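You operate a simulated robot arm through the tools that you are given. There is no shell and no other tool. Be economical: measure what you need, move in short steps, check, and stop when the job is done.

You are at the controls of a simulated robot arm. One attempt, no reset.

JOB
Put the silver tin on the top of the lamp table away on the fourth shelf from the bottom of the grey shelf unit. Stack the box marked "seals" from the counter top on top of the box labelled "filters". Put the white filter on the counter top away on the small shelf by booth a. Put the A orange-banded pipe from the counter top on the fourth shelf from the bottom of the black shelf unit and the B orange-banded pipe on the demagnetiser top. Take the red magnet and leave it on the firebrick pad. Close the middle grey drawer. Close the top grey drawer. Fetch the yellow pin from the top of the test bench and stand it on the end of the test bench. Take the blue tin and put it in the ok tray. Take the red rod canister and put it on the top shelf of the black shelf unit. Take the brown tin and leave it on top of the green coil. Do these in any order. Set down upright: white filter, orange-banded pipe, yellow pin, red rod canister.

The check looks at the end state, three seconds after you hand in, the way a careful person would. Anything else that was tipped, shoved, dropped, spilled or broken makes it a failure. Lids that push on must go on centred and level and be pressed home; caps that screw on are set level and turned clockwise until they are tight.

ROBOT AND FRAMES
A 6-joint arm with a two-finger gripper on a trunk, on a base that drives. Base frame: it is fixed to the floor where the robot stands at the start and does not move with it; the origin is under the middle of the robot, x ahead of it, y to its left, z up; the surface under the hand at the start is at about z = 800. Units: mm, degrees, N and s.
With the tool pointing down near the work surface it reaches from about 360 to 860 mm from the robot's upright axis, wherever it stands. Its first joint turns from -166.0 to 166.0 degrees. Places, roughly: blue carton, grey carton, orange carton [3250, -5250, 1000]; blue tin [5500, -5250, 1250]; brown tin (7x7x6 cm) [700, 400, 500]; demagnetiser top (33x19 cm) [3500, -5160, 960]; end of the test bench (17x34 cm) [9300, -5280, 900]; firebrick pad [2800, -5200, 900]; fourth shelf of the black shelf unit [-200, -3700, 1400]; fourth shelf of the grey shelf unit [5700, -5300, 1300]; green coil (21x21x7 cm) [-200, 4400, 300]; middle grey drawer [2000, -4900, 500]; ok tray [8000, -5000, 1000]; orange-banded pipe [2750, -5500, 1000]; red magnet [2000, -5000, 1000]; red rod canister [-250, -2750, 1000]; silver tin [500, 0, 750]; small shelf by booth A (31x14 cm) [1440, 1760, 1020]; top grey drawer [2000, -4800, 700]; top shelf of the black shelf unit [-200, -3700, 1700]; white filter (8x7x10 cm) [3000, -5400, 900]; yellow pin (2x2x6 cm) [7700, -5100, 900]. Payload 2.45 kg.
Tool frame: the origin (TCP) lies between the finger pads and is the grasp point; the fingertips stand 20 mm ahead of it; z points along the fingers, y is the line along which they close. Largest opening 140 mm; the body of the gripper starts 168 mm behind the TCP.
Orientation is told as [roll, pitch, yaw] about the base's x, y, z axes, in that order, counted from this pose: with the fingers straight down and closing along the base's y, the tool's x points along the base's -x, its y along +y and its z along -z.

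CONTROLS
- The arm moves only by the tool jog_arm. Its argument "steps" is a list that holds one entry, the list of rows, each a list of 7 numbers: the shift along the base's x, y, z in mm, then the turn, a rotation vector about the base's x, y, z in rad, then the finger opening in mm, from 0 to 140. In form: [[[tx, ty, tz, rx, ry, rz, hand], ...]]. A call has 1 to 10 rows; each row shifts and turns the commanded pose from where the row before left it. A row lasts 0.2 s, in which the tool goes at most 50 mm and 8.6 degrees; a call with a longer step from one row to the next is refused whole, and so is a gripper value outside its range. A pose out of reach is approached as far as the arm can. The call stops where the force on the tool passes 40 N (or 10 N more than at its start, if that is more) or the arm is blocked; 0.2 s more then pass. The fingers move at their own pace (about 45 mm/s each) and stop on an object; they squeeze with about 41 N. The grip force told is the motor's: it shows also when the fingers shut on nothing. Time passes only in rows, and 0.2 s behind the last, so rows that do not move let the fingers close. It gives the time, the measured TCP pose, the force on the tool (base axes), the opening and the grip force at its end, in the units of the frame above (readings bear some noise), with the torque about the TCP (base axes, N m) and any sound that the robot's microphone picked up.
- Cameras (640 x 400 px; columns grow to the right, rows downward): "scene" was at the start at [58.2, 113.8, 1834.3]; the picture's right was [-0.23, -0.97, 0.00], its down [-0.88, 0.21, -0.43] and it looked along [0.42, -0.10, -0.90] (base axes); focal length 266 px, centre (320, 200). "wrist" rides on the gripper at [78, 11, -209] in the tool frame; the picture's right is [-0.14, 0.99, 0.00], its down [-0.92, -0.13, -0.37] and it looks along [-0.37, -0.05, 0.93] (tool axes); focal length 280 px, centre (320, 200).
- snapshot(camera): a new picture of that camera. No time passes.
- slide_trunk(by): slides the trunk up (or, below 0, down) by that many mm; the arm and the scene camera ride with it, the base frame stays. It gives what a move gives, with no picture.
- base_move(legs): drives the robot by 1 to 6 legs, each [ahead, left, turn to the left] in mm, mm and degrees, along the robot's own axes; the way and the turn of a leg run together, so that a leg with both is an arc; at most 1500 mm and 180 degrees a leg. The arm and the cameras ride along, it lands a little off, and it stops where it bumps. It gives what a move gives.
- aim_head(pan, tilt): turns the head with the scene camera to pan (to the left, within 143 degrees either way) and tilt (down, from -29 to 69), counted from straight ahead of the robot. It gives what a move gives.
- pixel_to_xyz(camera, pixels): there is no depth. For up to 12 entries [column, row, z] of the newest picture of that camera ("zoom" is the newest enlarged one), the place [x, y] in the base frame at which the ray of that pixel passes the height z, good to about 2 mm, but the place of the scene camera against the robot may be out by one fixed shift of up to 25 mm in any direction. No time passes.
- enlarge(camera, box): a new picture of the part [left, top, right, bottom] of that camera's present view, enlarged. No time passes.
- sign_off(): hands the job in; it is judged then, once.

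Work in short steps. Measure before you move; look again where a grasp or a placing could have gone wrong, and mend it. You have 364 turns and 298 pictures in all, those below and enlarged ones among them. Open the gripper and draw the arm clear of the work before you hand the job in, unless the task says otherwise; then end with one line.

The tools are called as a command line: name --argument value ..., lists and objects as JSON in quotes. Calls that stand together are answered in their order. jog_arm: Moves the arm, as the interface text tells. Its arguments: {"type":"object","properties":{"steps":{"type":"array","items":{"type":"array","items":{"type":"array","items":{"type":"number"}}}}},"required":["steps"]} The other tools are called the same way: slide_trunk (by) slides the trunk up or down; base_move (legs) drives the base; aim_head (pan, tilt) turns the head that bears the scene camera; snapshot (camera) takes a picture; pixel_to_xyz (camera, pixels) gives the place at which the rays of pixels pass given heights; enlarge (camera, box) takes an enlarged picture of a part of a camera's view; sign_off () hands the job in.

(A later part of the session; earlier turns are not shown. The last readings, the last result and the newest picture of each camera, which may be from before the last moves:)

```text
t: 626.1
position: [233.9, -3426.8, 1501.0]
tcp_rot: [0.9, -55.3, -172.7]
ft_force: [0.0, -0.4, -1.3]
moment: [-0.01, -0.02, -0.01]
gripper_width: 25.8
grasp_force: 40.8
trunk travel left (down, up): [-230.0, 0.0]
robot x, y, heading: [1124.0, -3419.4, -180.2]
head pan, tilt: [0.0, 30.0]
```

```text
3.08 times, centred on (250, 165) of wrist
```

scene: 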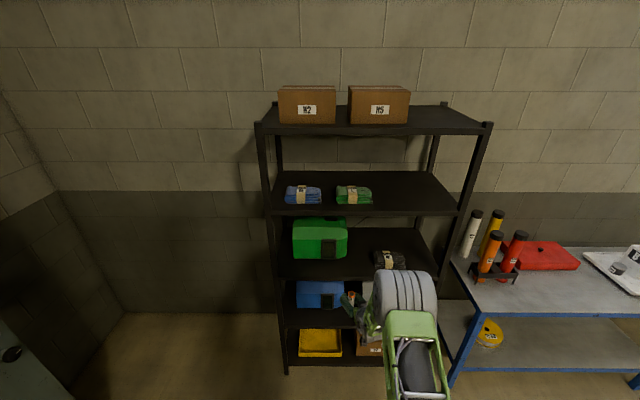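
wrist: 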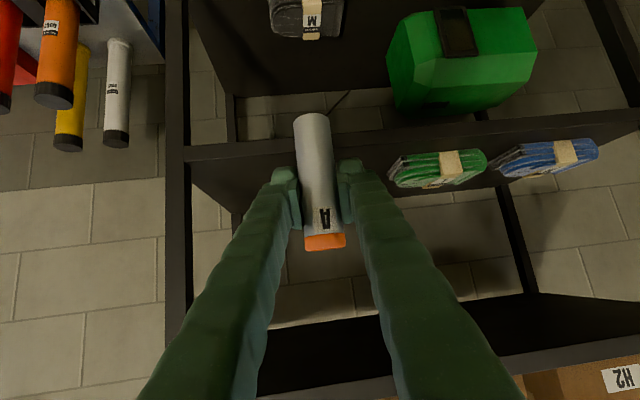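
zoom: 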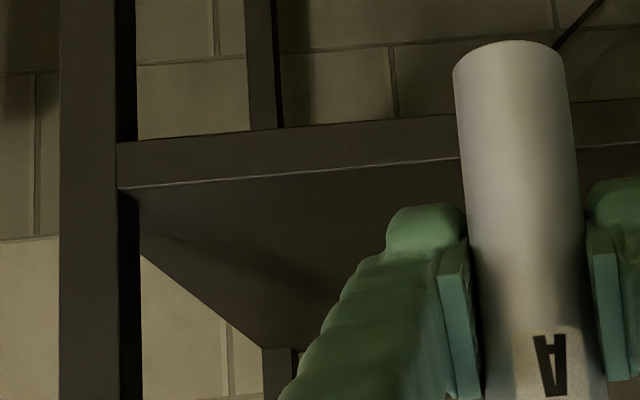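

Shelf top ≈1358; pipe base at 1438. Drive in 340 mm.

base_move --legs '[[340, 0, 0]]'

jog_arm --steps '[[[0, 0, -30, 0, 0, 0, 10], [0, 0, -25, 0, 0, 0, 10], [0, 0, -8, 0, 0, 0, 10], [0, 0, -4, 0, 0, 0, 10], [0, 0, -4, 0, 0, 0, 10], [0, 0, -4, 0, 0, 0, 10]]]'

snapshot --camera "wrist"

```text
t: 628.4
position: [-107.3, -3429.7, 1500.9]
tcp_rot: [1.1, -55.1, -172.9]
ft_force: [0.1, 1.0, -2.0]
moment: [-0.03, 0.02, 0.01]
gripper_width: 25.6
grasp_force: 41.4
trunk travel left (down, up): [-230.0, 0.0]
robot x, y, heading: [782.0, -3417.2, -179.8]
head pan, tilt: [0.0, 30.0]
```

```text
t: 629.8
position: [-105.6, -3430.4, 1430.4]
tcp_rot: [0.8, -55.8, -172.6]
ft_force: [-4.2, -1.0, 20.8]
moment: [0.18, -0.05, 0.01]
gripper_width: 25.5
grasp_force: 40.4
trunk travel left (down, up): [-230.0, 0.0]
robot x, y, heading: [782.9, -3420.1, -179.8]
head pan, tilt: [0.0, 30.0]
```

```text
101 pictures are left
```

wrist: 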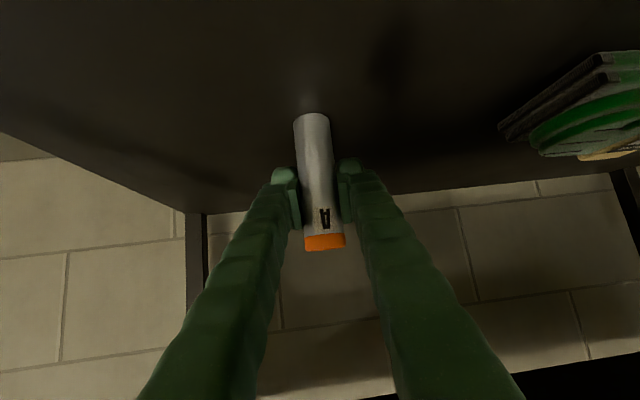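

Contact (21 N). Ease 3 mm up and release slowly.

jog_arm --steps '[[[0, 0, 3, 0, 0, 0, 10], [0, 0, 0, 0, 0, 0, 30], [0, 0, 0, 0, 0, 0, 40], [0, 0, 0, 0, 0, 0, 50], [0, 0, 0, 0, 0, 0, 60]]]'

snapshot --camera "wrist"

```text
t: 631.0
position: [-107.0, -3429.1, 1428.4]
tcp_rot: [1.0, -55.2, -172.9]
ft_force: [0.4, 0.1, 0.2]
moment: [0.0, 0.02, 0.01]
gripper_width: 60.0
grasp_force: 0.2
trunk travel left (down, up): [-230.0, 0.0]
robot x, y, heading: [779.9, -3418.6, -179.6]
head pan, tilt: [0.0, 30.0]
```

```text
100 pictures are left
```

wrist: 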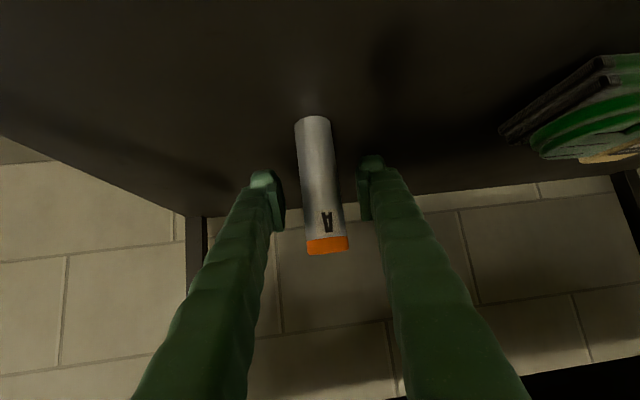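

Pipe A stands. Back out.

base_move --legs '[[-350, 0, 0]]'

snapshot --camera "wrist"

snapshot --camera "scene"

```text
t: 633.3
position: [244.1, -3423.4, 1428.8]
tcp_rot: [1.0, -55.3, -173.3]
ft_force: [0.4, -1.5, -0.4]
moment: [0.02, 0.0, 0.02]
gripper_width: 60.0
grasp_force: 0.1
trunk travel left (down, up): [-230.0, 0.0]
robot x, y, heading: [1134.2, -3418.4, 180.0]
head pan, tilt: [0.0, 30.0]
```

```text
99 pictures are left
```

wrist: 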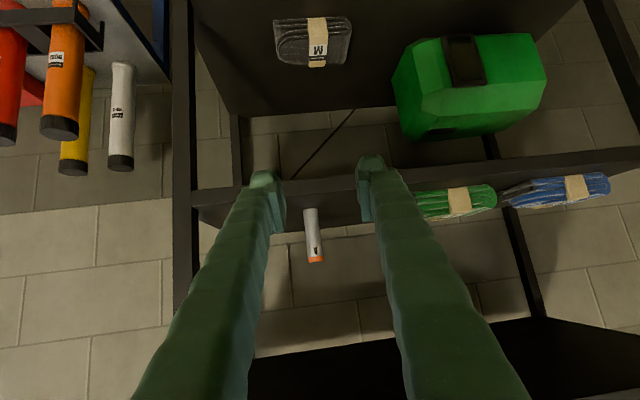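

```text
98 pictures are left
```

scene: 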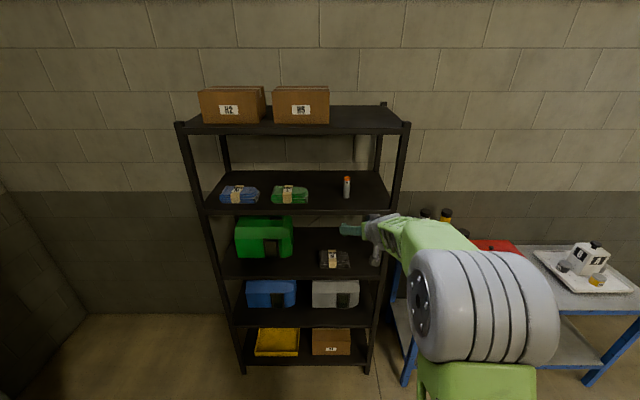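

Next the red rod canister: shift right 600 mm (to y≈−2820) and look.

base_move --legs '[[-100, -600, 0]]'

aim_head --pan 0 --tilt 40

snapshot --camera "scene"

snapshot --camera "wrist"

```text
t: 639.0
position: [343.1, -2819.2, 1429.0]
tcp_rot: [1.0, -55.4, -173.2]
ft_force: [0.3, -0.2, 0.6]
moment: [-0.02, 0.02, -0.01]
gripper_width: 60.0
grasp_force: 0.1
trunk travel left (down, up): [-230.0, 0.0]
robot x, y, heading: [1234.1, -2815.6, 179.8]
head pan, tilt: [0.0, 30.0]
```

```text
t: 639.8
position: [344.6, -2820.4, 1429.1]
tcp_rot: [1.0, -55.3, -173.1]
ft_force: [0.8, 0.7, 0.6]
moment: [0.0, 0.01, -0.01]
gripper_width: 60.2
grasp_force: 0.1
trunk travel left (down, up): [-230.0, 0.0]
robot x, y, heading: [1232.9, -2814.7, 179.7]
head pan, tilt: [0.0, 40.0]
```

```text
97 pictures are left
```

scene: 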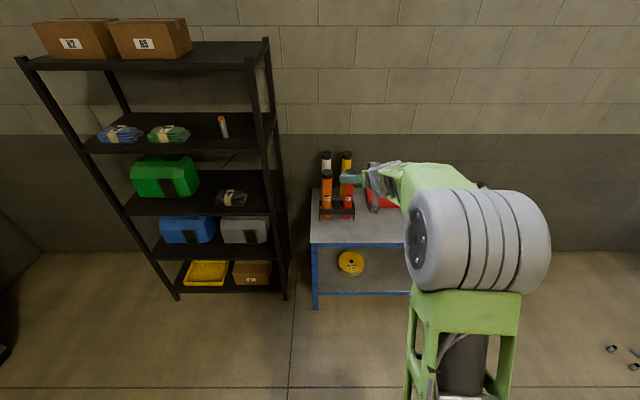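

```text
96 pictures are left
```

wrist: 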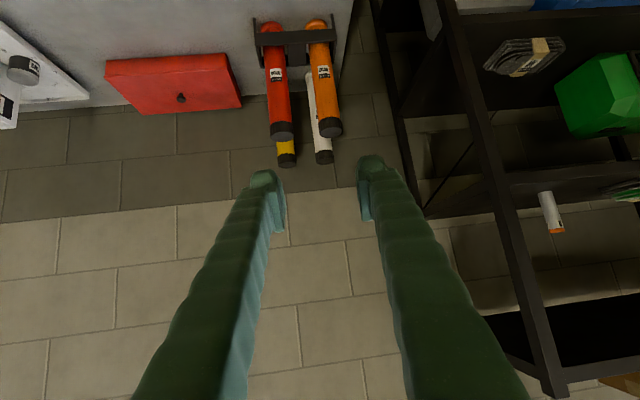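

enlarge --camera "wrist" --box '[220, 0, 380, 180]'

enlarge --camera "scene" --box '[290, 130, 430, 260]'

pixel_to_xyz --camera "wrist" --pixels '[[281, 130, 1150], [281, 130, 1200], [281, 130, 1100], [268, 28, 910], [268, 28, 890], [331, 126, 1150], [318, 25, 900]]'

```text
2.22 times, centred on (300, 90) of wrist
```

zoom: 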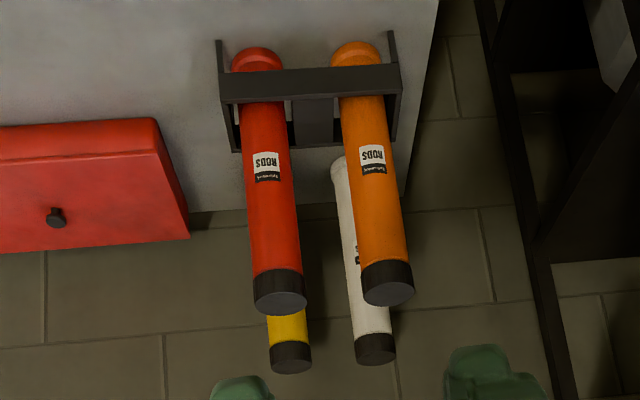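

```text
3.08 times, centred on (360, 195) of scene
```

zoom: 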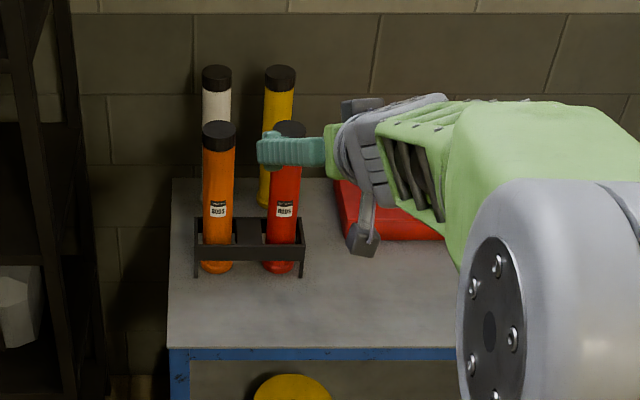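

```text
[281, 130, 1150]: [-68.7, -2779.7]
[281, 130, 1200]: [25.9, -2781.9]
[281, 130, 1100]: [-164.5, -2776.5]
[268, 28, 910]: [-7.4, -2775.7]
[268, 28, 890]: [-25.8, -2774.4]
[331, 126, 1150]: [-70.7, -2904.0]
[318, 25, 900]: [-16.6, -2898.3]
```

The red canister stands in a holder at about (−45, −2776), z 895–1162. To put it on the top shelf (~1735) I need TCP ≈1865 with a level hand; test that reach now in free space.

base_move --legs '[[-150, 0, 0]]'

jog_arm --steps '[[[0, 0, 45, 0, 0.08, 0, 80], [0, 0, 45, 0, 0.08, 0, 80], [0, 0, 45, 0, 0.08, 0, 80], [0, 0, 45, 0, 0.08, 0, 80], [0, 0, 45, 0, 0.08, 0, 80], [0, 0, 45, 0, 0.05, 0, 80], [0, 0, 45, 0, 0, 0, 80], [0, 0, 45, 0, 0, 0, 80], [0, 0, 45, 0, 0, 0, 80], [0, 0, 40, 0, 0, 0, 80]]]'

```text
t: 641.1
position: [494.2, -2819.3, 1429.8]
tcp_rot: [1.0, -55.3, -173.3]
ft_force: [0.3, -0.2, 0.5]
moment: [0.03, -0.02, 0.01]
gripper_width: 60.0
grasp_force: 0.1
trunk travel left (down, up): [-230.0, 0.0]
robot x, y, heading: [1380.6, -2812.6, 180.0]
head pan, tilt: [0.0, 40.0]
```

```text
t: 643.3
position: [492.4, -2818.3, 1876.1]
tcp_rot: [-16.8, -80.4, -156.3]
ft_force: [0.4, 0.1, 0.3]
moment: [-0.01, -0.02, -0.02]
gripper_width: 79.8
grasp_force: 0.1
trunk travel left (down, up): [-230.0, 0.0]
robot x, y, heading: [1381.4, -2814.2, 179.8]
head pan, tilt: [0.0, 40.0]
```

Reach is fine (1876). Now lower the trunk and the hand, keeping this level orientation.

slide_trunk --by -200

jog_arm --steps '[[[0, 0, -48, 0, 0, 0, 80], [0, 0, -48, 0, 0, 0, 80], [0, 0, -48, 0, 0, 0, 80], [0, 0, -48, 0, 0, 0, 80], [0, 0, -48, 0, 0, 0, 80], [0, 0, -48, 0, 0, 0, 80], [0, 0, -48, 0, 0, 0, 80], [0, 0, -48, 0, 0, 0, 80], [0, 0, -48, 0, 0, 0, 80], [0, 0, -48, 0, 0, 0, 80]]]'

jog_arm --steps '[[[0, 0, -48, 0, 0, 0, 80], [0, 0, -48, 0, 0, 0, 80], [0, 0, -48, 0, 0, 0, 80]]]'

snapshot --camera "wrist"

```text
t: 645.5
position: [492.5, -2818.3, 1675.3]
tcp_rot: [-16.9, -80.5, -156.2]
ft_force: [-0.4, 0.3, 0.5]
moment: [0.01, 0.01, -0.03]
gripper_width: 80.0
grasp_force: 0.0
trunk travel left (down, up): [-30.0, 200.0]
robot x, y, heading: [1384.3, -2814.4, 179.9]
head pan, tilt: [0.0, 40.0]
```

```text
t: 647.7
position: [487.9, -2813.5, 1200.0]
tcp_rot: [-10.0, -80.5, -162.5]
ft_force: [-0.6, 0.1, 0.9]
moment: [-0.01, 0.01, 0.0]
gripper_width: 80.0
grasp_force: 0.0
out of reach, approached as far as the arm can: row 10
trunk travel left (down, up): [-30.0, 200.0]
robot x, y, heading: [1382.0, -2816.4, 179.6]
head pan, tilt: [0.0, 40.0]
```

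```text
t: 648.5
position: [456.4, -2800.5, 1083.5]
tcp_rot: [2.0, -80.4, -174.5]
ft_force: [-0.2, -0.6, -0.4]
moment: [0.0, 0.01, -0.01]
gripper_width: 79.8
grasp_force: 0.1
out of reach, approached as far as the arm can: row 1, 2, 3
trunk travel left (down, up): [-30.0, 200.0]
robot x, y, heading: [1388.7, -2816.8, 179.8]
head pan, tilt: [0.0, 40.0]
```

```text
93 pictures are left
```

wrist: 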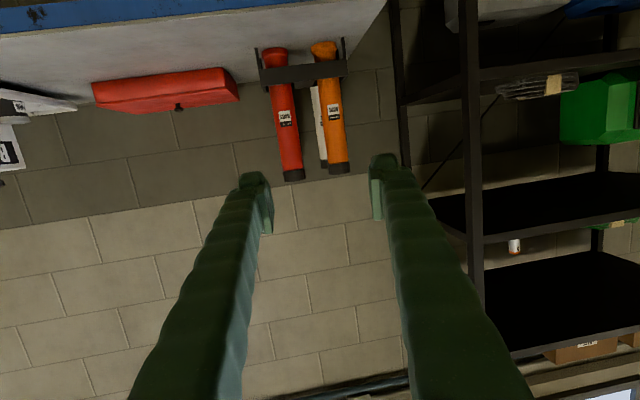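

The wrist passes near an alignment limit here. I tilt down to −50°, raise the trunk, lower the hand, then tilt back up.

jog_arm --steps '[[[0, 0, 0, 0, -0.1, 0, 80], [0, 0, 0, 0, -0.1, 0, 80], [0, 0, 0, 0, -0.1, 0, 80], [0, 0, 0, 0, -0.1, 0, 80], [0, 0, 0, 0, -0.1, 0, 80]]]'

slide_trunk --by 150

jog_arm --steps '[[[0, 0, -45, 0, 0, 0, 80], [0, 0, -45, 0, 0, 0, 80], [0, 0, -45, 0, 0, 0, 80], [0, 0, -45, 0, 0, 0, 80], [0, 0, -40, 0, 0, 0, 80]]]'

```text
t: 649.7
position: [456.2, -2800.2, 1084.0]
tcp_rot: [6.2, -51.8, -178.6]
ft_force: [0.1, 0.6, 0.0]
moment: [0.01, 0.0, -0.02]
gripper_width: 80.0
grasp_force: 0.2
trunk travel left (down, up): [-30.0, 200.0]
robot x, y, heading: [1385.1, -2819.7, 179.9]
head pan, tilt: [0.0, 40.0]
```

```text
t: 651.4
position: [457.5, -2798.9, 1234.4]
tcp_rot: [6.1, -51.6, -178.5]
ft_force: [-0.6, 0.1, -0.3]
moment: [-0.01, 0.0, -0.01]
gripper_width: 79.9
grasp_force: 0.0
trunk travel left (down, up): [-180.0, 50.0]
robot x, y, heading: [1380.2, -2811.1, 180.2]
head pan, tilt: [0.0, 40.0]
```

```text
t: 652.6
position: [456.1, -2800.7, 1014.4]
tcp_rot: [6.1, -51.7, -178.5]
ft_force: [-0.4, 0.5, 0.1]
moment: [-0.02, -0.04, -0.01]
gripper_width: 80.0
grasp_force: 0.1
trunk travel left (down, up): [-180.0, 50.0]
robot x, y, heading: [1383.9, -2815.6, 179.8]
head pan, tilt: [0.0, 40.0]
```

jog_arm --steps '[[[0, 0, 0, 0, 0.1, 0, 80], [0, 0, 0, 0, 0.1, 0, 80], [0, 0, 0, 0, 0.1, 0, 80], [0, 0, 0, 0, 0.1, 0, 80], [0, 0, 0, 0, 0.06, 0, 80]]]'

snapshot --camera "wrist"

```text
t: 653.8
position: [436.8, -2796.5, 1017.6]
tcp_rot: [11.4, -77.5, 176.2]
ft_force: [0.7, 0.4, 0.5]
moment: [-0.01, 0.0, -0.04]
gripper_width: 80.1
grasp_force: 0.1
out of reach, approached as far as the arm can: row 4, 5
trunk travel left (down, up): [-180.0, 50.0]
robot x, y, heading: [1384.2, -2814.9, 180.0]
head pan, tilt: [0.0, 40.0]
```

```text
92 pictures are left
```

wrist: 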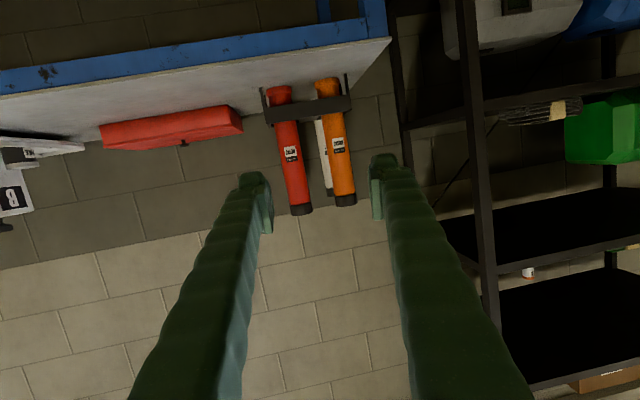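

pixel_to_xyz --camera "wrist" --pixels '[[279, 92, 895], [279, 92, 885], [290, 150, 1000], [300, 208, 1160], [300, 208, 1140], [332, 85, 895]]'

enlarge --camera "wrist" --box '[240, 60, 380, 230]'

```text
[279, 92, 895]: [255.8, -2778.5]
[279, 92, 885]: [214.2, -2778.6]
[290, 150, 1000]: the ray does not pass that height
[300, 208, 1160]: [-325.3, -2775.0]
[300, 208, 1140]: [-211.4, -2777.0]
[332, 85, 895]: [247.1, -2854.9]
```

```text
2.35 times, centred on (310, 145) of wrist
```

zoom: 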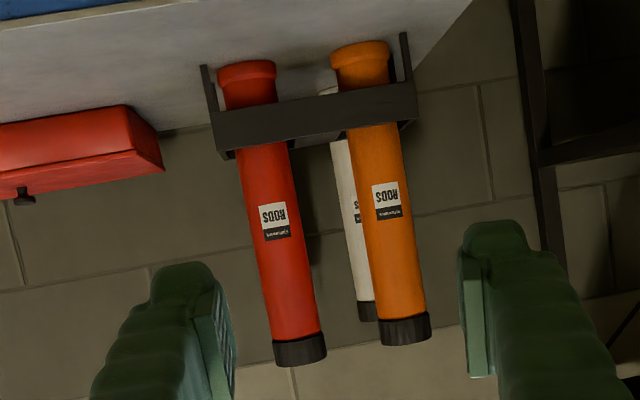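

Red canister: axis ≈(−98, −2778), base z≈825, top ≈1128; holder bar up to ≈903. I'll grip at z≈947. Correct the hand's heading by −8° and lower.

jog_arm --steps '[[[0, 6, -25, 0, 0, -0.07, 80], [0, 6, -25, 0, 0, -0.07, 80], [0, 6, -20, 0, 0, 0, 80]]]'

base_move --legs '[[300, 0, 0]]'

snapshot --camera "wrist"

```text
t: 654.6
position: [422.8, -2724.6, 958.7]
tcp_rot: [9.0, -77.5, 174.5]
ft_force: [-0.1, 0.2, -1.1]
moment: [-0.04, 0.02, 0.07]
gripper_width: 79.9
grasp_force: 0.0
out of reach, approached as far as the arm can: row 1, 2
trunk travel left (down, up): [-180.0, 50.0]
robot x, y, heading: [1383.5, -2816.2, 180.0]
head pan, tilt: [0.0, 40.0]
```

```text
t: 656.7
position: [123.5, -2723.3, 956.1]
tcp_rot: [9.0, -77.5, 174.7]
ft_force: [0.0, -0.2, -0.7]
moment: [-0.01, 0.01, -0.01]
gripper_width: 79.9
grasp_force: 0.1
trunk travel left (down, up): [-180.0, 50.0]
robot x, y, heading: [1080.6, -2810.5, 179.8]
head pan, tilt: [0.0, 40.0]
```

```text
90 pictures are left
```

wrist: 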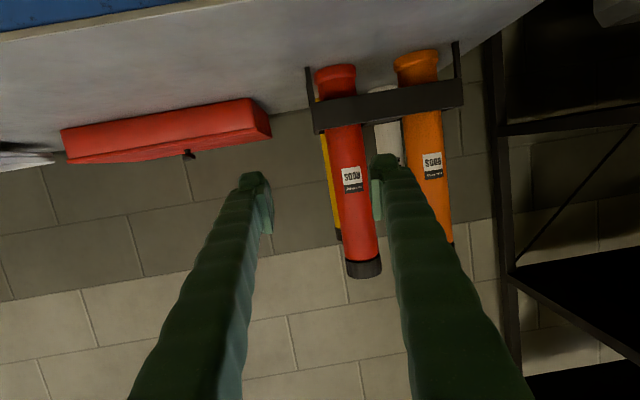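

pixel_to_xyz --camera "wrist" --pixels '[[336, 70, 826], [418, 55, 826], [336, 70, 835], [362, 260, 1120], [362, 260, 1100], [343, 118, 900], [320, 100, 860]]'

base_move --legs '[[0, 48, 0]]'

```text
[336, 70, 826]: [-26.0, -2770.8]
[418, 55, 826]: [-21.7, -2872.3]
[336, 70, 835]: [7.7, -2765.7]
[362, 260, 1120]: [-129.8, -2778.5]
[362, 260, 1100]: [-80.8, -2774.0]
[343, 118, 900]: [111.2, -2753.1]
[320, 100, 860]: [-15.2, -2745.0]
```

```text
t: 657.8
position: [124.9, -2773.4, 958.2]
tcp_rot: [8.7, -77.5, 174.9]
ft_force: [0.0, -0.2, 0.0]
moment: [0.03, 0.0, -0.03]
gripper_width: 79.7
grasp_force: 0.0
trunk travel left (down, up): [-180.0, 50.0]
robot x, y, heading: [1086.8, -2863.6, 179.7]
head pan, tilt: [0.0, 40.0]
```

base_move --legs '[[110, 0, 0]]'

snapshot --camera "wrist"

```text
t: 659.0
position: [14.7, -2773.0, 956.7]
tcp_rot: [8.9, -77.6, 174.7]
ft_force: [-0.3, 0.0, 0.2]
moment: [0.03, 0.06, 0.03]
gripper_width: 79.9
grasp_force: 0.2
trunk travel left (down, up): [-180.0, 50.0]
robot x, y, heading: [968.3, -2863.5, 180.2]
head pan, tilt: [0.0, 40.0]
```

```text
89 pictures are left
```

wrist: 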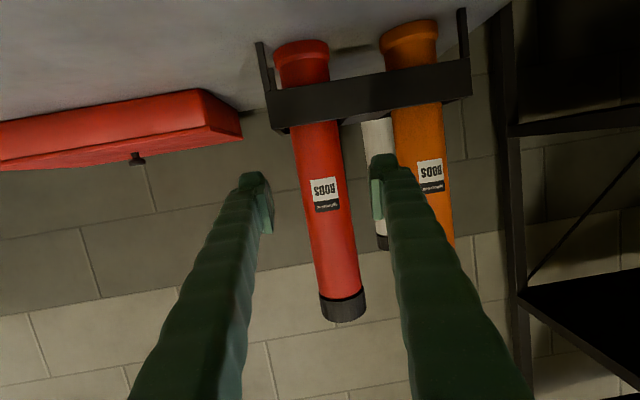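

Aligned (canister col 325 vs finger centre 320). Advance 45 mm and look.

base_move --legs '[[45, 0, 0]]'

snapshot --camera "wrist"

```text
t: 659.9
position: [-30.4, -2772.9, 957.8]
tcp_rot: [9.0, -77.5, 174.7]
ft_force: [-0.5, -0.1, 0.0]
moment: [0.01, 0.04, 0.0]
gripper_width: 79.8
grasp_force: 0.1
trunk travel left (down, up): [-180.0, 50.0]
robot x, y, heading: [928.5, -2863.6, 179.8]
head pan, tilt: [0.0, 40.0]
```

```text
88 pictures are left
```

wrist: 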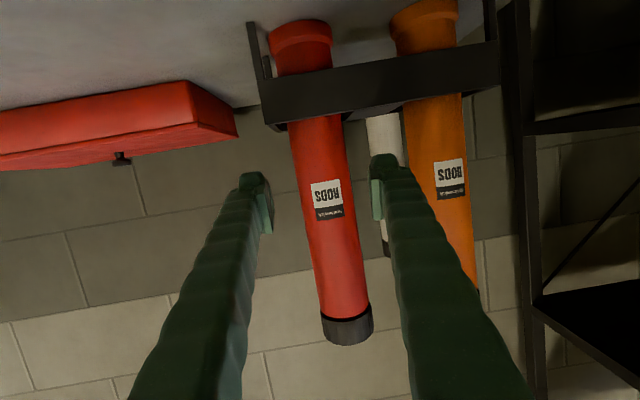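

enlarge --camera "wrist" --box '[230, 100, 430, 260]'

```text
2.50 times, centred on (330, 180) of wrist
```

zoom: 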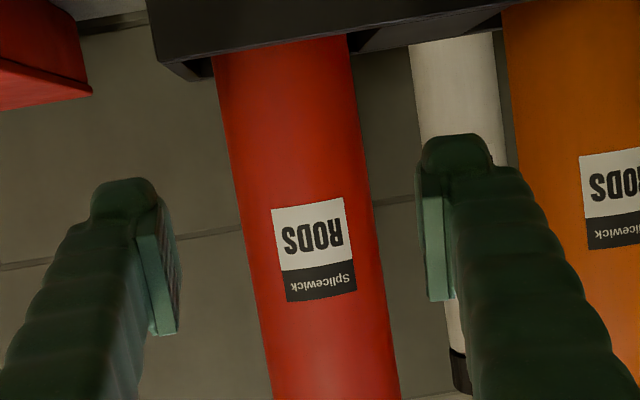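

base_move --legs '[[35, 0, 0]]'

enlarge --camera "wrist" --box '[230, 100, 430, 260]'

```text
t: 660.7
position: [-63.6, -2772.7, 956.3]
tcp_rot: [8.8, -77.6, 174.7]
ft_force: [-0.6, 0.2, 0.1]
moment: [0.02, 0.08, 0.02]
gripper_width: 79.8
grasp_force: 0.1
trunk travel left (down, up): [-180.0, 50.0]
robot x, y, heading: [897.2, -2858.0, 179.7]
head pan, tilt: [0.0, 40.0]
```

```text
2.50 times, centred on (330, 180) of wrist
```

zoom: 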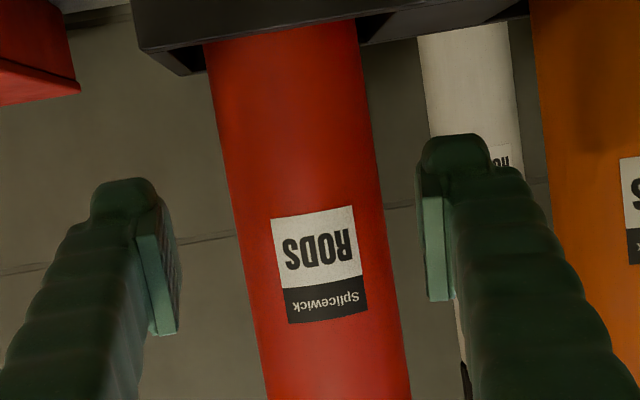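

jog_arm --steps '[[[0, -5, 0, 0, 0, 0, 90]]]'

base_move --legs '[[40, 0, 0]]'

enlarge --camera "wrist" --box '[230, 100, 430, 260]'

```text
t: 661.1
position: [-63.4, -2778.5, 958.3]
tcp_rot: [9.0, -77.6, 174.8]
ft_force: [-0.2, -0.7, -0.2]
moment: [0.02, 0.01, 0.02]
gripper_width: 90.1
grasp_force: 0.2
trunk travel left (down, up): [-180.0, 50.0]
robot x, y, heading: [893.1, -2860.8, 179.9]
head pan, tilt: [0.0, 40.0]
```

```text
t: 662.0
position: [-103.7, -2777.2, 956.2]
tcp_rot: [8.9, -77.4, 174.7]
ft_force: [-0.3, -0.3, -0.5]
moment: [0.01, 0.03, 0.01]
gripper_width: 90.0
grasp_force: 0.1
trunk travel left (down, up): [-180.0, 50.0]
robot x, y, heading: [855.6, -2861.2, 180.1]
head pan, tilt: [0.0, 40.0]
```

```text
2.50 times, centred on (330, 180) of wrist
```

zoom: 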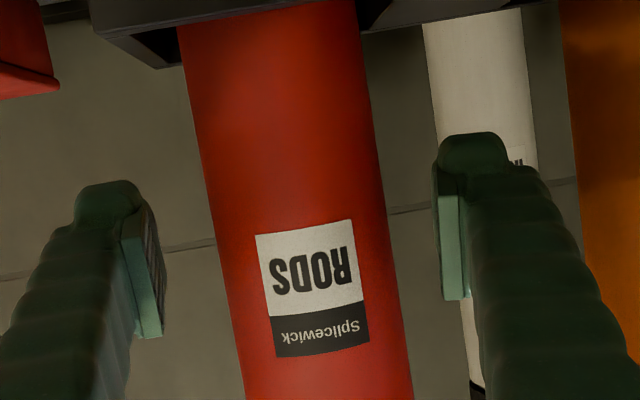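

base_move --legs '[[42, 0, 0]]'

enlarge --camera "wrist" --box '[230, 100, 430, 260]'

```text
t: 662.9
position: [-146.3, -2778.0, 956.9]
tcp_rot: [8.9, -77.5, 174.7]
ft_force: [-0.3, -0.6, 0.1]
moment: [0.0, 0.05, 0.0]
gripper_width: 90.0
grasp_force: 0.0
trunk travel left (down, up): [-180.0, 50.0]
robot x, y, heading: [816.9, -2862.1, 180.3]
head pan, tilt: [0.0, 40.0]
```

```text
2.50 times, centred on (330, 180) of wrist
```

zoom: 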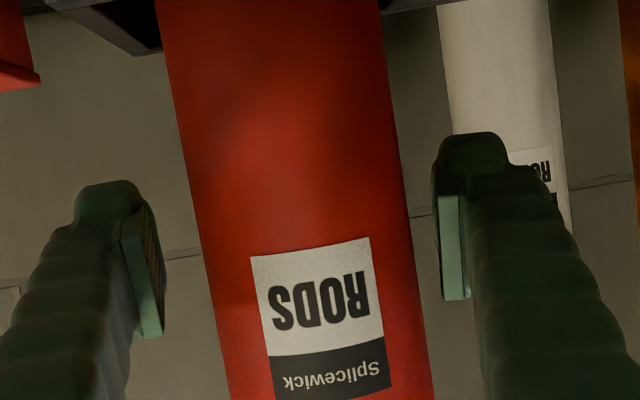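

Width scaling puts the canister axis ~20–25 mm behind the TCP; back 22 mm and close.

base_move --legs '[[-22, 0, 0]]'

jog_arm --steps '[[[0, 0, 0, 0, 0, 0, 60], [0, 0, 0, 0, 0, 0, 30], [0, 0, 0, 0, 0, 0, 30], [0, 0, 0, 0, 0, 0, 30]]]'

snapshot --camera "wrist"

```text
t: 663.7
position: [-122.9, -2778.1, 959.6]
tcp_rot: [8.8, -77.5, 174.7]
ft_force: [0.1, 0.2, 0.3]
moment: [0.03, -0.02, 0.03]
gripper_width: 90.5
grasp_force: 0.0
trunk travel left (down, up): [-180.0, 50.0]
robot x, y, heading: [839.6, -2864.0, 180.0]
head pan, tilt: [0.0, 40.0]
```

```text
t: 664.7
position: [-124.4, -2778.9, 957.8]
tcp_rot: [8.9, -77.6, 174.8]
ft_force: [-1.4, -1.6, 2.8]
moment: [-0.11, 0.11, 0.03]
gripper_width: 57.6
grasp_force: 41.0
trunk travel left (down, up): [-180.0, 50.0]
robot x, y, heading: [835.5, -2856.5, 180.0]
head pan, tilt: [0.0, 40.0]
```

```text
83 pictures are left
```

wrist: 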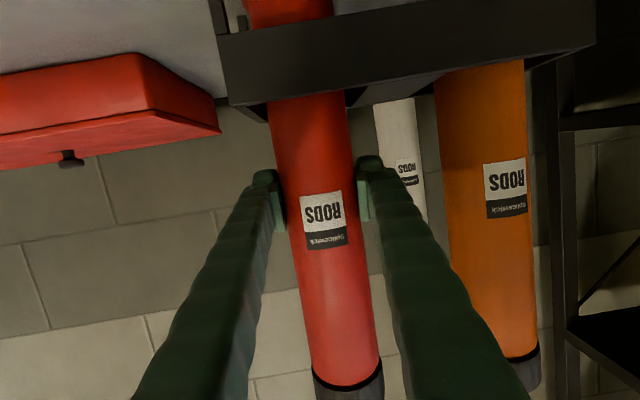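

Gripped at 57.6 mm. Lift with the trunk 50 mm, then arm 90 mm.

slide_trunk --by 50

jog_arm --steps '[[[0, 0, 20, 0, 0, 0, 30], [0, 0, 25, 0, 0, 0, 30], [0, 0, 25, 0, 0, 0, 30]]]'

snapshot --camera "wrist"

```text
t: 665.6
position: [-123.3, -2777.5, 1007.3]
tcp_rot: [8.9, -77.4, 174.6]
ft_force: [-0.4, 0.1, -2.5]
moment: [-0.04, 0.01, -0.01]
gripper_width: 57.3
grasp_force: 40.4
trunk travel left (down, up): [-230.0, 0.0]
robot x, y, heading: [837.3, -2862.2, 179.9]
head pan, tilt: [0.0, 40.0]
```

```text
t: 666.4
position: [-123.8, -2777.9, 1078.2]
tcp_rot: [8.9, -77.5, 174.9]
ft_force: [-0.4, -0.4, -1.8]
moment: [-0.02, 0.01, -0.05]
gripper_width: 57.8
grasp_force: 40.8
trunk travel left (down, up): [-230.0, 0.0]
robot x, y, heading: [831.0, -2861.1, 179.8]
head pan, tilt: [0.0, 40.0]
```

```text
82 pictures are left
```

wrist: 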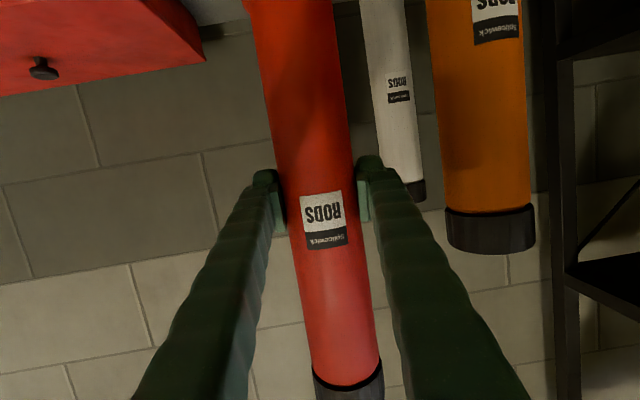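

jog_arm --steps '[[[0, 0, 30, 0, 0, 0, 30], [0, 0, 30, 0, 0, 0, 30]]]'

snapshot --camera "scene"

enlarge --camera "scene" --box '[250, 100, 450, 260]'

```text
t: 667.0
position: [-123.1, -2777.6, 1137.4]
tcp_rot: [8.8, -77.5, 174.7]
ft_force: [1.8, 0.2, -1.6]
moment: [-0.01, -0.04, -0.03]
gripper_width: 57.6
grasp_force: 41.3
trunk travel left (down, up): [-230.0, 0.0]
robot x, y, heading: [836.3, -2866.5, 179.6]
head pan, tilt: [0.0, 40.0]
```

```text
81 pictures are left
```

scene: 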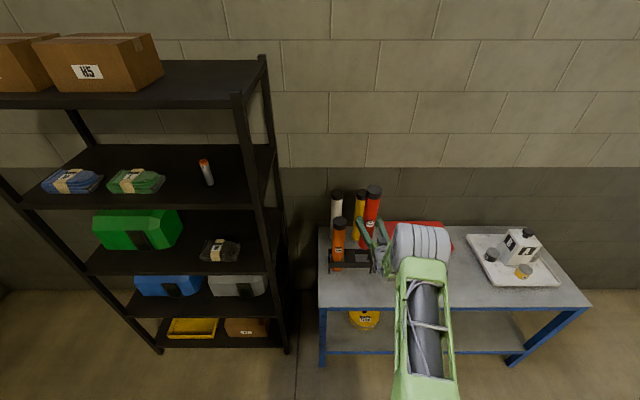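

```text
2.50 times, centred on (350, 180) of scene
```

zoom: 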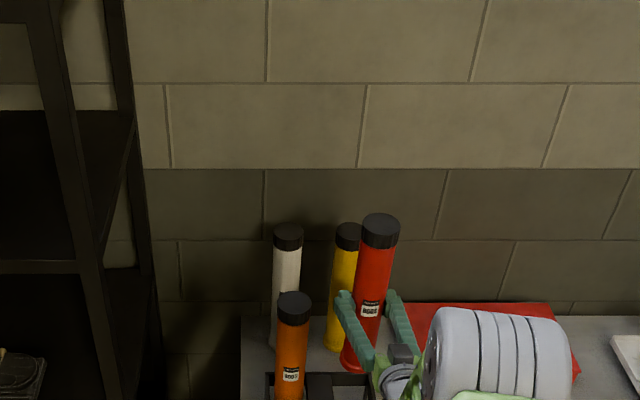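

Canister is clear of the holder. Back out 550 mm.

base_move --legs '[[-550, 0, 0]]'

jog_arm --steps '[[[0, 0, 30, 0, -0.1, 0, 30], [0, 0, 30, 0, -0.1, 0, 30], [0, 0, 30, 0, -0.1, 0, 30], [0, 0, 30, 0, -0.1, 0, 30], [0, 0, 45, 0, 0, 0, 30], [0, 0, 45, 0, 0, 0, 30], [0, 0, 45, 0, 0, 0, 30], [0, 0, 45, 0, 0, 0, 30], [0, 0, 45, 0, 0, 0, 30], [0, 0, 45, 0, 0, 0, 30]]]'

```text
t: 670.2
position: [422.3, -2780.7, 1138.2]
tcp_rot: [8.9, -77.6, 175.0]
ft_force: [0.2, -0.5, -1.9]
moment: [-0.04, -0.04, 0.01]
gripper_width: 57.6
grasp_force: 40.5
trunk travel left (down, up): [-230.0, 0.0]
robot x, y, heading: [1381.1, -2863.4, -179.9]
head pan, tilt: [0.0, 40.0]
```

```text
t: 672.4
position: [422.4, -2781.0, 1528.7]
tcp_rot: [5.6, -54.6, 178.0]
ft_force: [1.3, 0.4, -2.1]
moment: [0.02, 0.01, 0.0]
gripper_width: 57.5
grasp_force: 41.3
trunk travel left (down, up): [-230.0, 0.0]
robot x, y, heading: [1381.4, -2861.4, -180.3]
head pan, tilt: [0.0, 40.0]
```

jog_arm --steps '[[[0, 0, 45, 0, 0.1, 0, 30], [0, 0, 45, 0, 0.1, 0, 30], [0, 0, 45, 0, 0.1, 0, 30], [0, 0, 45, 0, 0.1, 0, 30], [0, 0, 45, 0, 0, 0, 30], [0, 0, 45, 0, 0, 0, 30], [0, 0, 45, 0, 0, 0, 30], [0, 0, 45, 0, 0, 0, 30], [0, 0, 20, 0, 0, 0, 30]]]'

base_move --legs '[[0, 640, 0]]'

aim_head --pan 0 --tilt 15

snapshot --camera "scene"

snapshot --camera "wrist"

```text
t: 674.4
position: [427.4, -2779.2, 1903.2]
tcp_rot: [9.1, -77.4, 174.7]
ft_force: [0.3, -0.4, -1.4]
moment: [-0.02, -0.01, -0.01]
gripper_width: 58.0
grasp_force: 40.8
out of reach, approached as far as the arm can: row 9
trunk travel left (down, up): [-230.0, 0.0]
robot x, y, heading: [1384.4, -2859.0, -179.9]
head pan, tilt: [0.0, 40.0]
```

```text
t: 680.4
position: [425.6, -3416.9, 1903.9]
tcp_rot: [8.9, -77.6, 175.0]
ft_force: [0.0, 0.6, -1.8]
moment: [0.01, -0.01, -0.03]
gripper_width: 57.7
grasp_force: 41.2
trunk travel left (down, up): [-230.0, 0.0]
robot x, y, heading: [1383.5, -3498.0, -180.0]
head pan, tilt: [0.0, 40.0]
```

```text
t: 681.3
position: [426.4, -3417.2, 1903.1]
tcp_rot: [8.9, -77.4, 174.9]
ft_force: [-0.3, -0.1, -1.3]
moment: [-0.02, 0.0, 0.01]
gripper_width: 57.5
grasp_force: 40.9
trunk travel left (down, up): [-230.0, 0.0]
robot x, y, heading: [1385.0, -3497.5, -179.9]
head pan, tilt: [0.0, 15.0]
```

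```text
79 pictures are left
```

scene: 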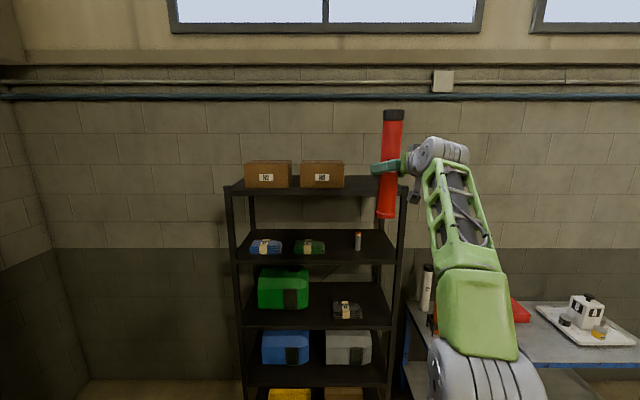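

```text
78 pictures are left
```

wrist: 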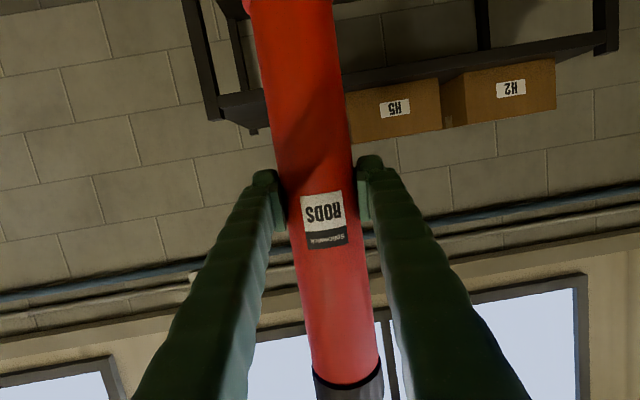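

pixel_to_xyz --camera "wrist" --pixels '[[222, 98, 1728], [347, 142, 1740], [347, 142, 1730], [225, 118, 1740], [350, 90, 1728], [460, 72, 1728], [460, 72, 1715]]'

pixel_to_xyz --camera "scene" --pixels '[[232, 193, 1700], [405, 191, 1700], [232, 193, 1720], [344, 187, 1720], [386, 214, 1765], [237, 262, 1350]]'

enlarge --camera "scene" --box '[210, 90, 450, 270]'

```text
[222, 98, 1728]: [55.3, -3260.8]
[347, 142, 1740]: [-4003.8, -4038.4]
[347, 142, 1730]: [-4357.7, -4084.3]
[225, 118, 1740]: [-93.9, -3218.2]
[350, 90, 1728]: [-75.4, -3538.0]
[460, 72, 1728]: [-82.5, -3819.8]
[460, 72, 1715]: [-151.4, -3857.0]
```

```text
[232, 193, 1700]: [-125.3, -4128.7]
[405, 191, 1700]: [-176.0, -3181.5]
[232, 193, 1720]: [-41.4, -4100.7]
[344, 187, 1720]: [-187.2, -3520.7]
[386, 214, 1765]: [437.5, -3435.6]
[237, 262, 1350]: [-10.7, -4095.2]
```

```text
2.22 times, centred on (330, 180) of scene
```

zoom: 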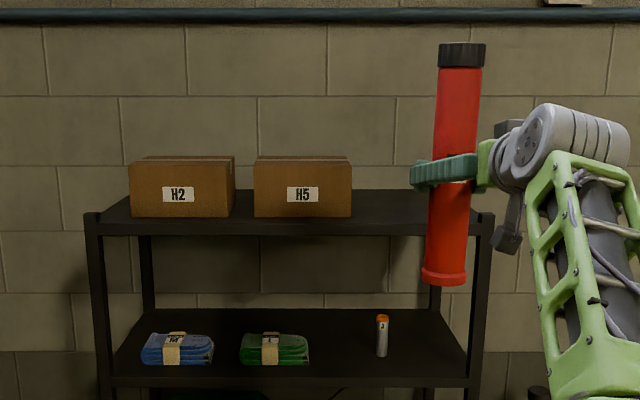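

Free spot on the top shelf between H5 (edge y≈−3510) and the right post (≈−3200). Shift right 40 mm and drive in 400 mm, then check.

base_move --legs '[[0, -42, 0], [390, 0, 0]]'

snapshot --camera "wrist"

snapshot --camera "scene"

```text
t: 684.4
position: [38.1, -3377.1, 1901.3]
tcp_rot: [8.9, -77.5, 174.9]
ft_force: [0.0, -0.7, -2.4]
moment: [0.04, 0.0, -0.03]
gripper_width: 57.8
grasp_force: 40.8
trunk travel left (down, up): [-230.0, 0.0]
robot x, y, heading: [996.9, -3459.8, -179.7]
head pan, tilt: [0.0, 15.0]
```

```text
76 pictures are left
```

wrist: 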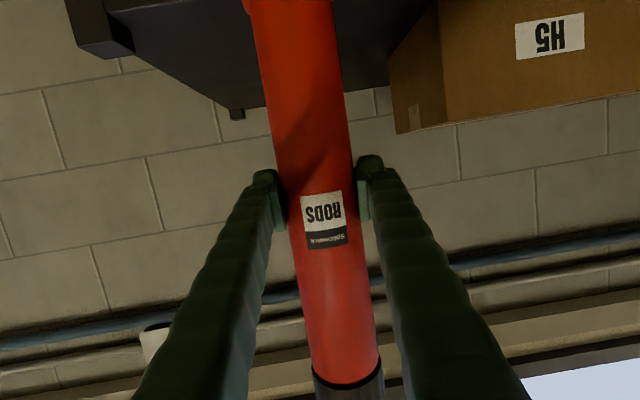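

```text
75 pictures are left
```

scene: 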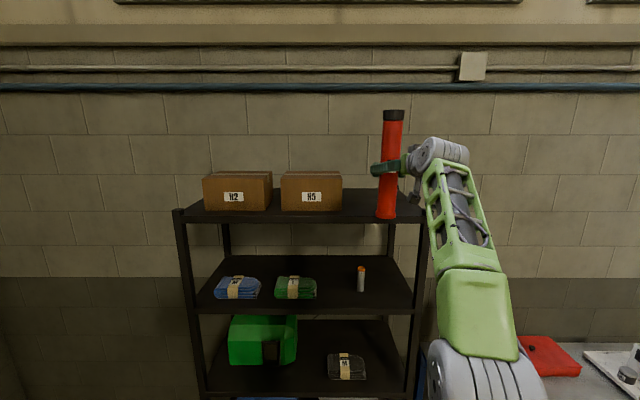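

base_move --legs '[[60, 0, 0]]'

enlarge --camera "scene" --box '[300, 90, 460, 260]'

```text
t: 685.4
position: [-22.9, -3377.4, 1901.7]
tcp_rot: [8.9, -77.4, 174.9]
ft_force: [-0.7, -0.1, -2.3]
moment: [0.01, 0.06, 0.0]
gripper_width: 57.5
grasp_force: 41.0
trunk travel left (down, up): [-230.0, 0.0]
robot x, y, heading: [937.0, -3458.0, -180.1]
head pan, tilt: [0.0, 15.0]
```

```text
2.35 times, centred on (380, 175) of scene
```

zoom: 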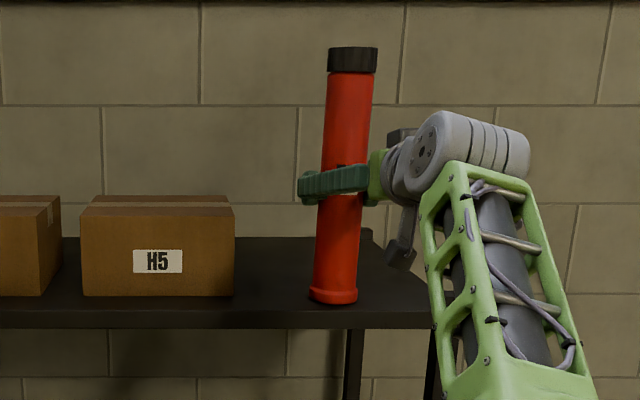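

Clear above the lip. Advance another 115 mm.

base_move --legs '[[115, 0, 0]]'

jog_arm --steps '[[[0, 0, -6, 0, 0, 0, 30], [0, 0, -5, 0, 0, 0, 30], [0, 0, -4, 0, 0, 0, 30], [0, 0, -4, 0, 0, 0, 30]]]'

enlarge --camera "scene" --box '[300, 90, 460, 260]'

```text
t: 686.6
position: [-134.7, -3377.5, 1900.3]
tcp_rot: [9.1, -77.3, 174.9]
ft_force: [-1.4, 0.1, -2.9]
moment: [-0.01, 0.05, 0.01]
gripper_width: 57.5
grasp_force: 41.1
trunk travel left (down, up): [-230.0, 0.0]
robot x, y, heading: [822.6, -3456.8, -180.0]
head pan, tilt: [0.0, 15.0]
```

```text
t: 687.6
position: [-129.8, -3377.9, 1892.5]
tcp_rot: [8.8, -78.2, 175.0]
ft_force: [-2.1, -2.8, 34.9]
moment: [0.64, 0.25, 0.09]
gripper_width: 57.7
grasp_force: 41.3
trunk travel left (down, up): [-230.0, 0.0]
robot x, y, heading: [822.2, -3454.0, -179.7]
head pan, tilt: [0.0, 15.0]
```

```text
2.35 times, centred on (380, 175) of scene
```

zoom: 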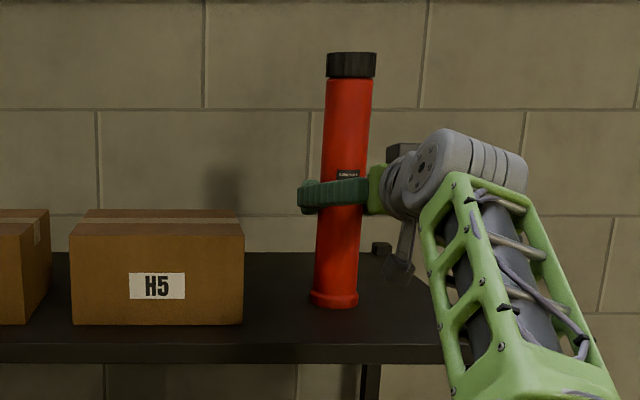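

Resting on the shelf (35 N). Ease up 7 mm and open slowly.

jog_arm --steps '[[[0, 0, 7, 0, 0, 0, 30], [0, 0, 0, 0, 0, 0, 59], [0, 0, 0, 0, 0, 0, 62], [0, 0, 0, 0, 0, 0, 66], [0, 0, 0, 0, 0, 0, 75], [0, 0, 0, 0, 0, 0, 90]]]'

enlarge --camera "scene" --box '[300, 90, 460, 260]'

snapshot --camera "wrist"

```text
t: 689.0
position: [-134.4, -3377.9, 1889.5]
tcp_rot: [9.0, -77.5, 174.9]
ft_force: [0.8, 0.1, -1.0]
moment: [0.0, 0.01, -0.02]
gripper_width: 90.0
grasp_force: 0.0
trunk travel left (down, up): [-230.0, 0.0]
robot x, y, heading: [823.7, -3460.3, -179.6]
head pan, tilt: [0.0, 15.0]
```

```text
2.35 times, centred on (380, 175) of scene
```

zoom: 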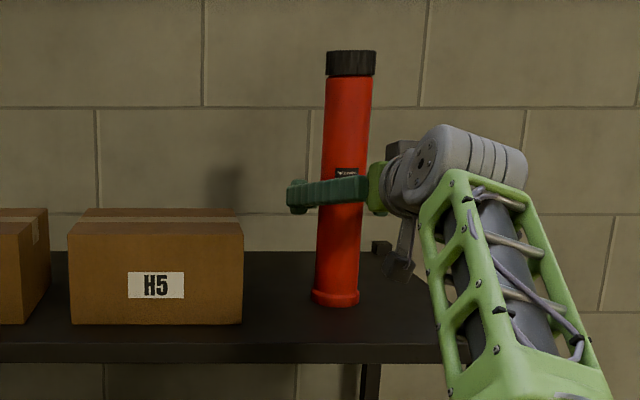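

```text
71 pictures are left
```

wrist: 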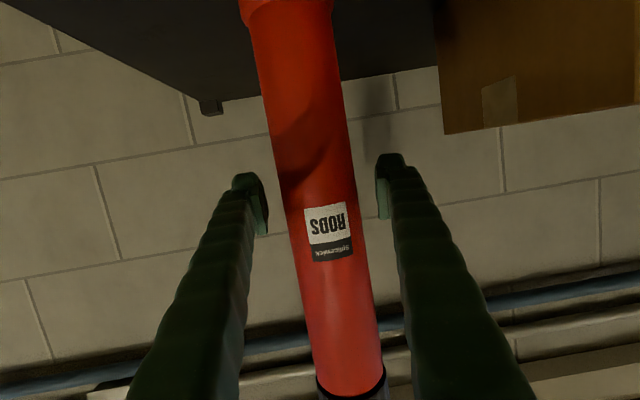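

Canister stands on the top shelf. Back out.

base_move --legs '[[-450, 0, 0]]'

snapshot --camera "scene"

```text
t: 691.7
position: [319.3, -3374.9, 1889.0]
tcp_rot: [9.0, -77.4, 174.9]
ft_force: [0.6, -0.2, 0.0]
moment: [-0.03, -0.02, -0.01]
gripper_width: 90.2
grasp_force: 0.0
trunk travel left (down, up): [-230.0, 0.0]
robot x, y, heading: [1273.0, -3457.3, -180.0]
head pan, tilt: [0.0, 15.0]
```

```text
70 pictures are left
```

scene: 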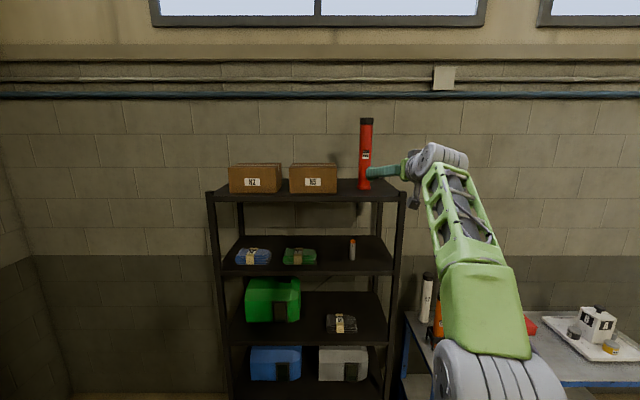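

All good there. Last item: the white filter. Lower the hand to a travel pose first.

jog_arm --steps '[[[0, 0, -45, 0, -0.1, 0, 100], [0, 0, -45, 0, -0.1, 0, 100], [0, 0, -45, 0, -0.1, 0, 100], [0, 0, -45, 0, -0.1, 0, 100], [0, 0, -45, 0, -0.1, 0, 100], [0, 0, -45, 0, -0.1, 0, 100], [0, 0, -45, 0, 0, 0, 100], [0, 0, -45, 0, 0, 0, 100], [0, 0, -45, 0, 0, 0, 100], [0, 0, -45, 0, 0, 0, 100]]]'

jog_arm --steps '[[[0, 0, -45, 0, 0, 0, 100], [0, 0, -45, 0, 0, 0, 100], [0, 0, -45, 0, 0, 0, 100], [0, 0, -45, 0, 0, 0, 100], [0, 0, -45, 0, 0, 0, 100], [0, 0, -45, 0, 0, 0, 100]]]'

slide_trunk --by -100

```text
t: 693.9
position: [316.3, -3374.3, 1438.1]
tcp_rot: [5.0, -43.0, 178.5]
ft_force: [0.4, 0.3, 0.1]
moment: [-0.01, -0.03, 0.01]
gripper_width: 100.2
grasp_force: 0.0
trunk travel left (down, up): [-230.0, 0.0]
robot x, y, heading: [1274.7, -3453.7, -179.8]
head pan, tilt: [0.0, 15.0]
```

```text
t: 695.3
position: [316.7, -3374.3, 1168.5]
tcp_rot: [4.9, -43.1, 178.5]
ft_force: [-0.2, -0.6, -0.3]
moment: [-0.03, -0.02, 0.02]
gripper_width: 100.2
grasp_force: 0.1
trunk travel left (down, up): [-230.0, 0.0]
robot x, y, heading: [1276.6, -3456.3, -179.9]
head pan, tilt: [0.0, 15.0]
```

```text
t: 696.6
position: [316.5, -3374.2, 1069.7]
tcp_rot: [5.0, -43.1, 178.4]
ft_force: [-0.1, 0.5, -0.6]
moment: [0.01, 0.01, 0.01]
gripper_width: 99.8
grasp_force: 0.1
trunk travel left (down, up): [-130.0, 100.0]
robot x, y, heading: [1272.2, -3457.8, -180.0]
head pan, tilt: [0.0, 15.0]
```

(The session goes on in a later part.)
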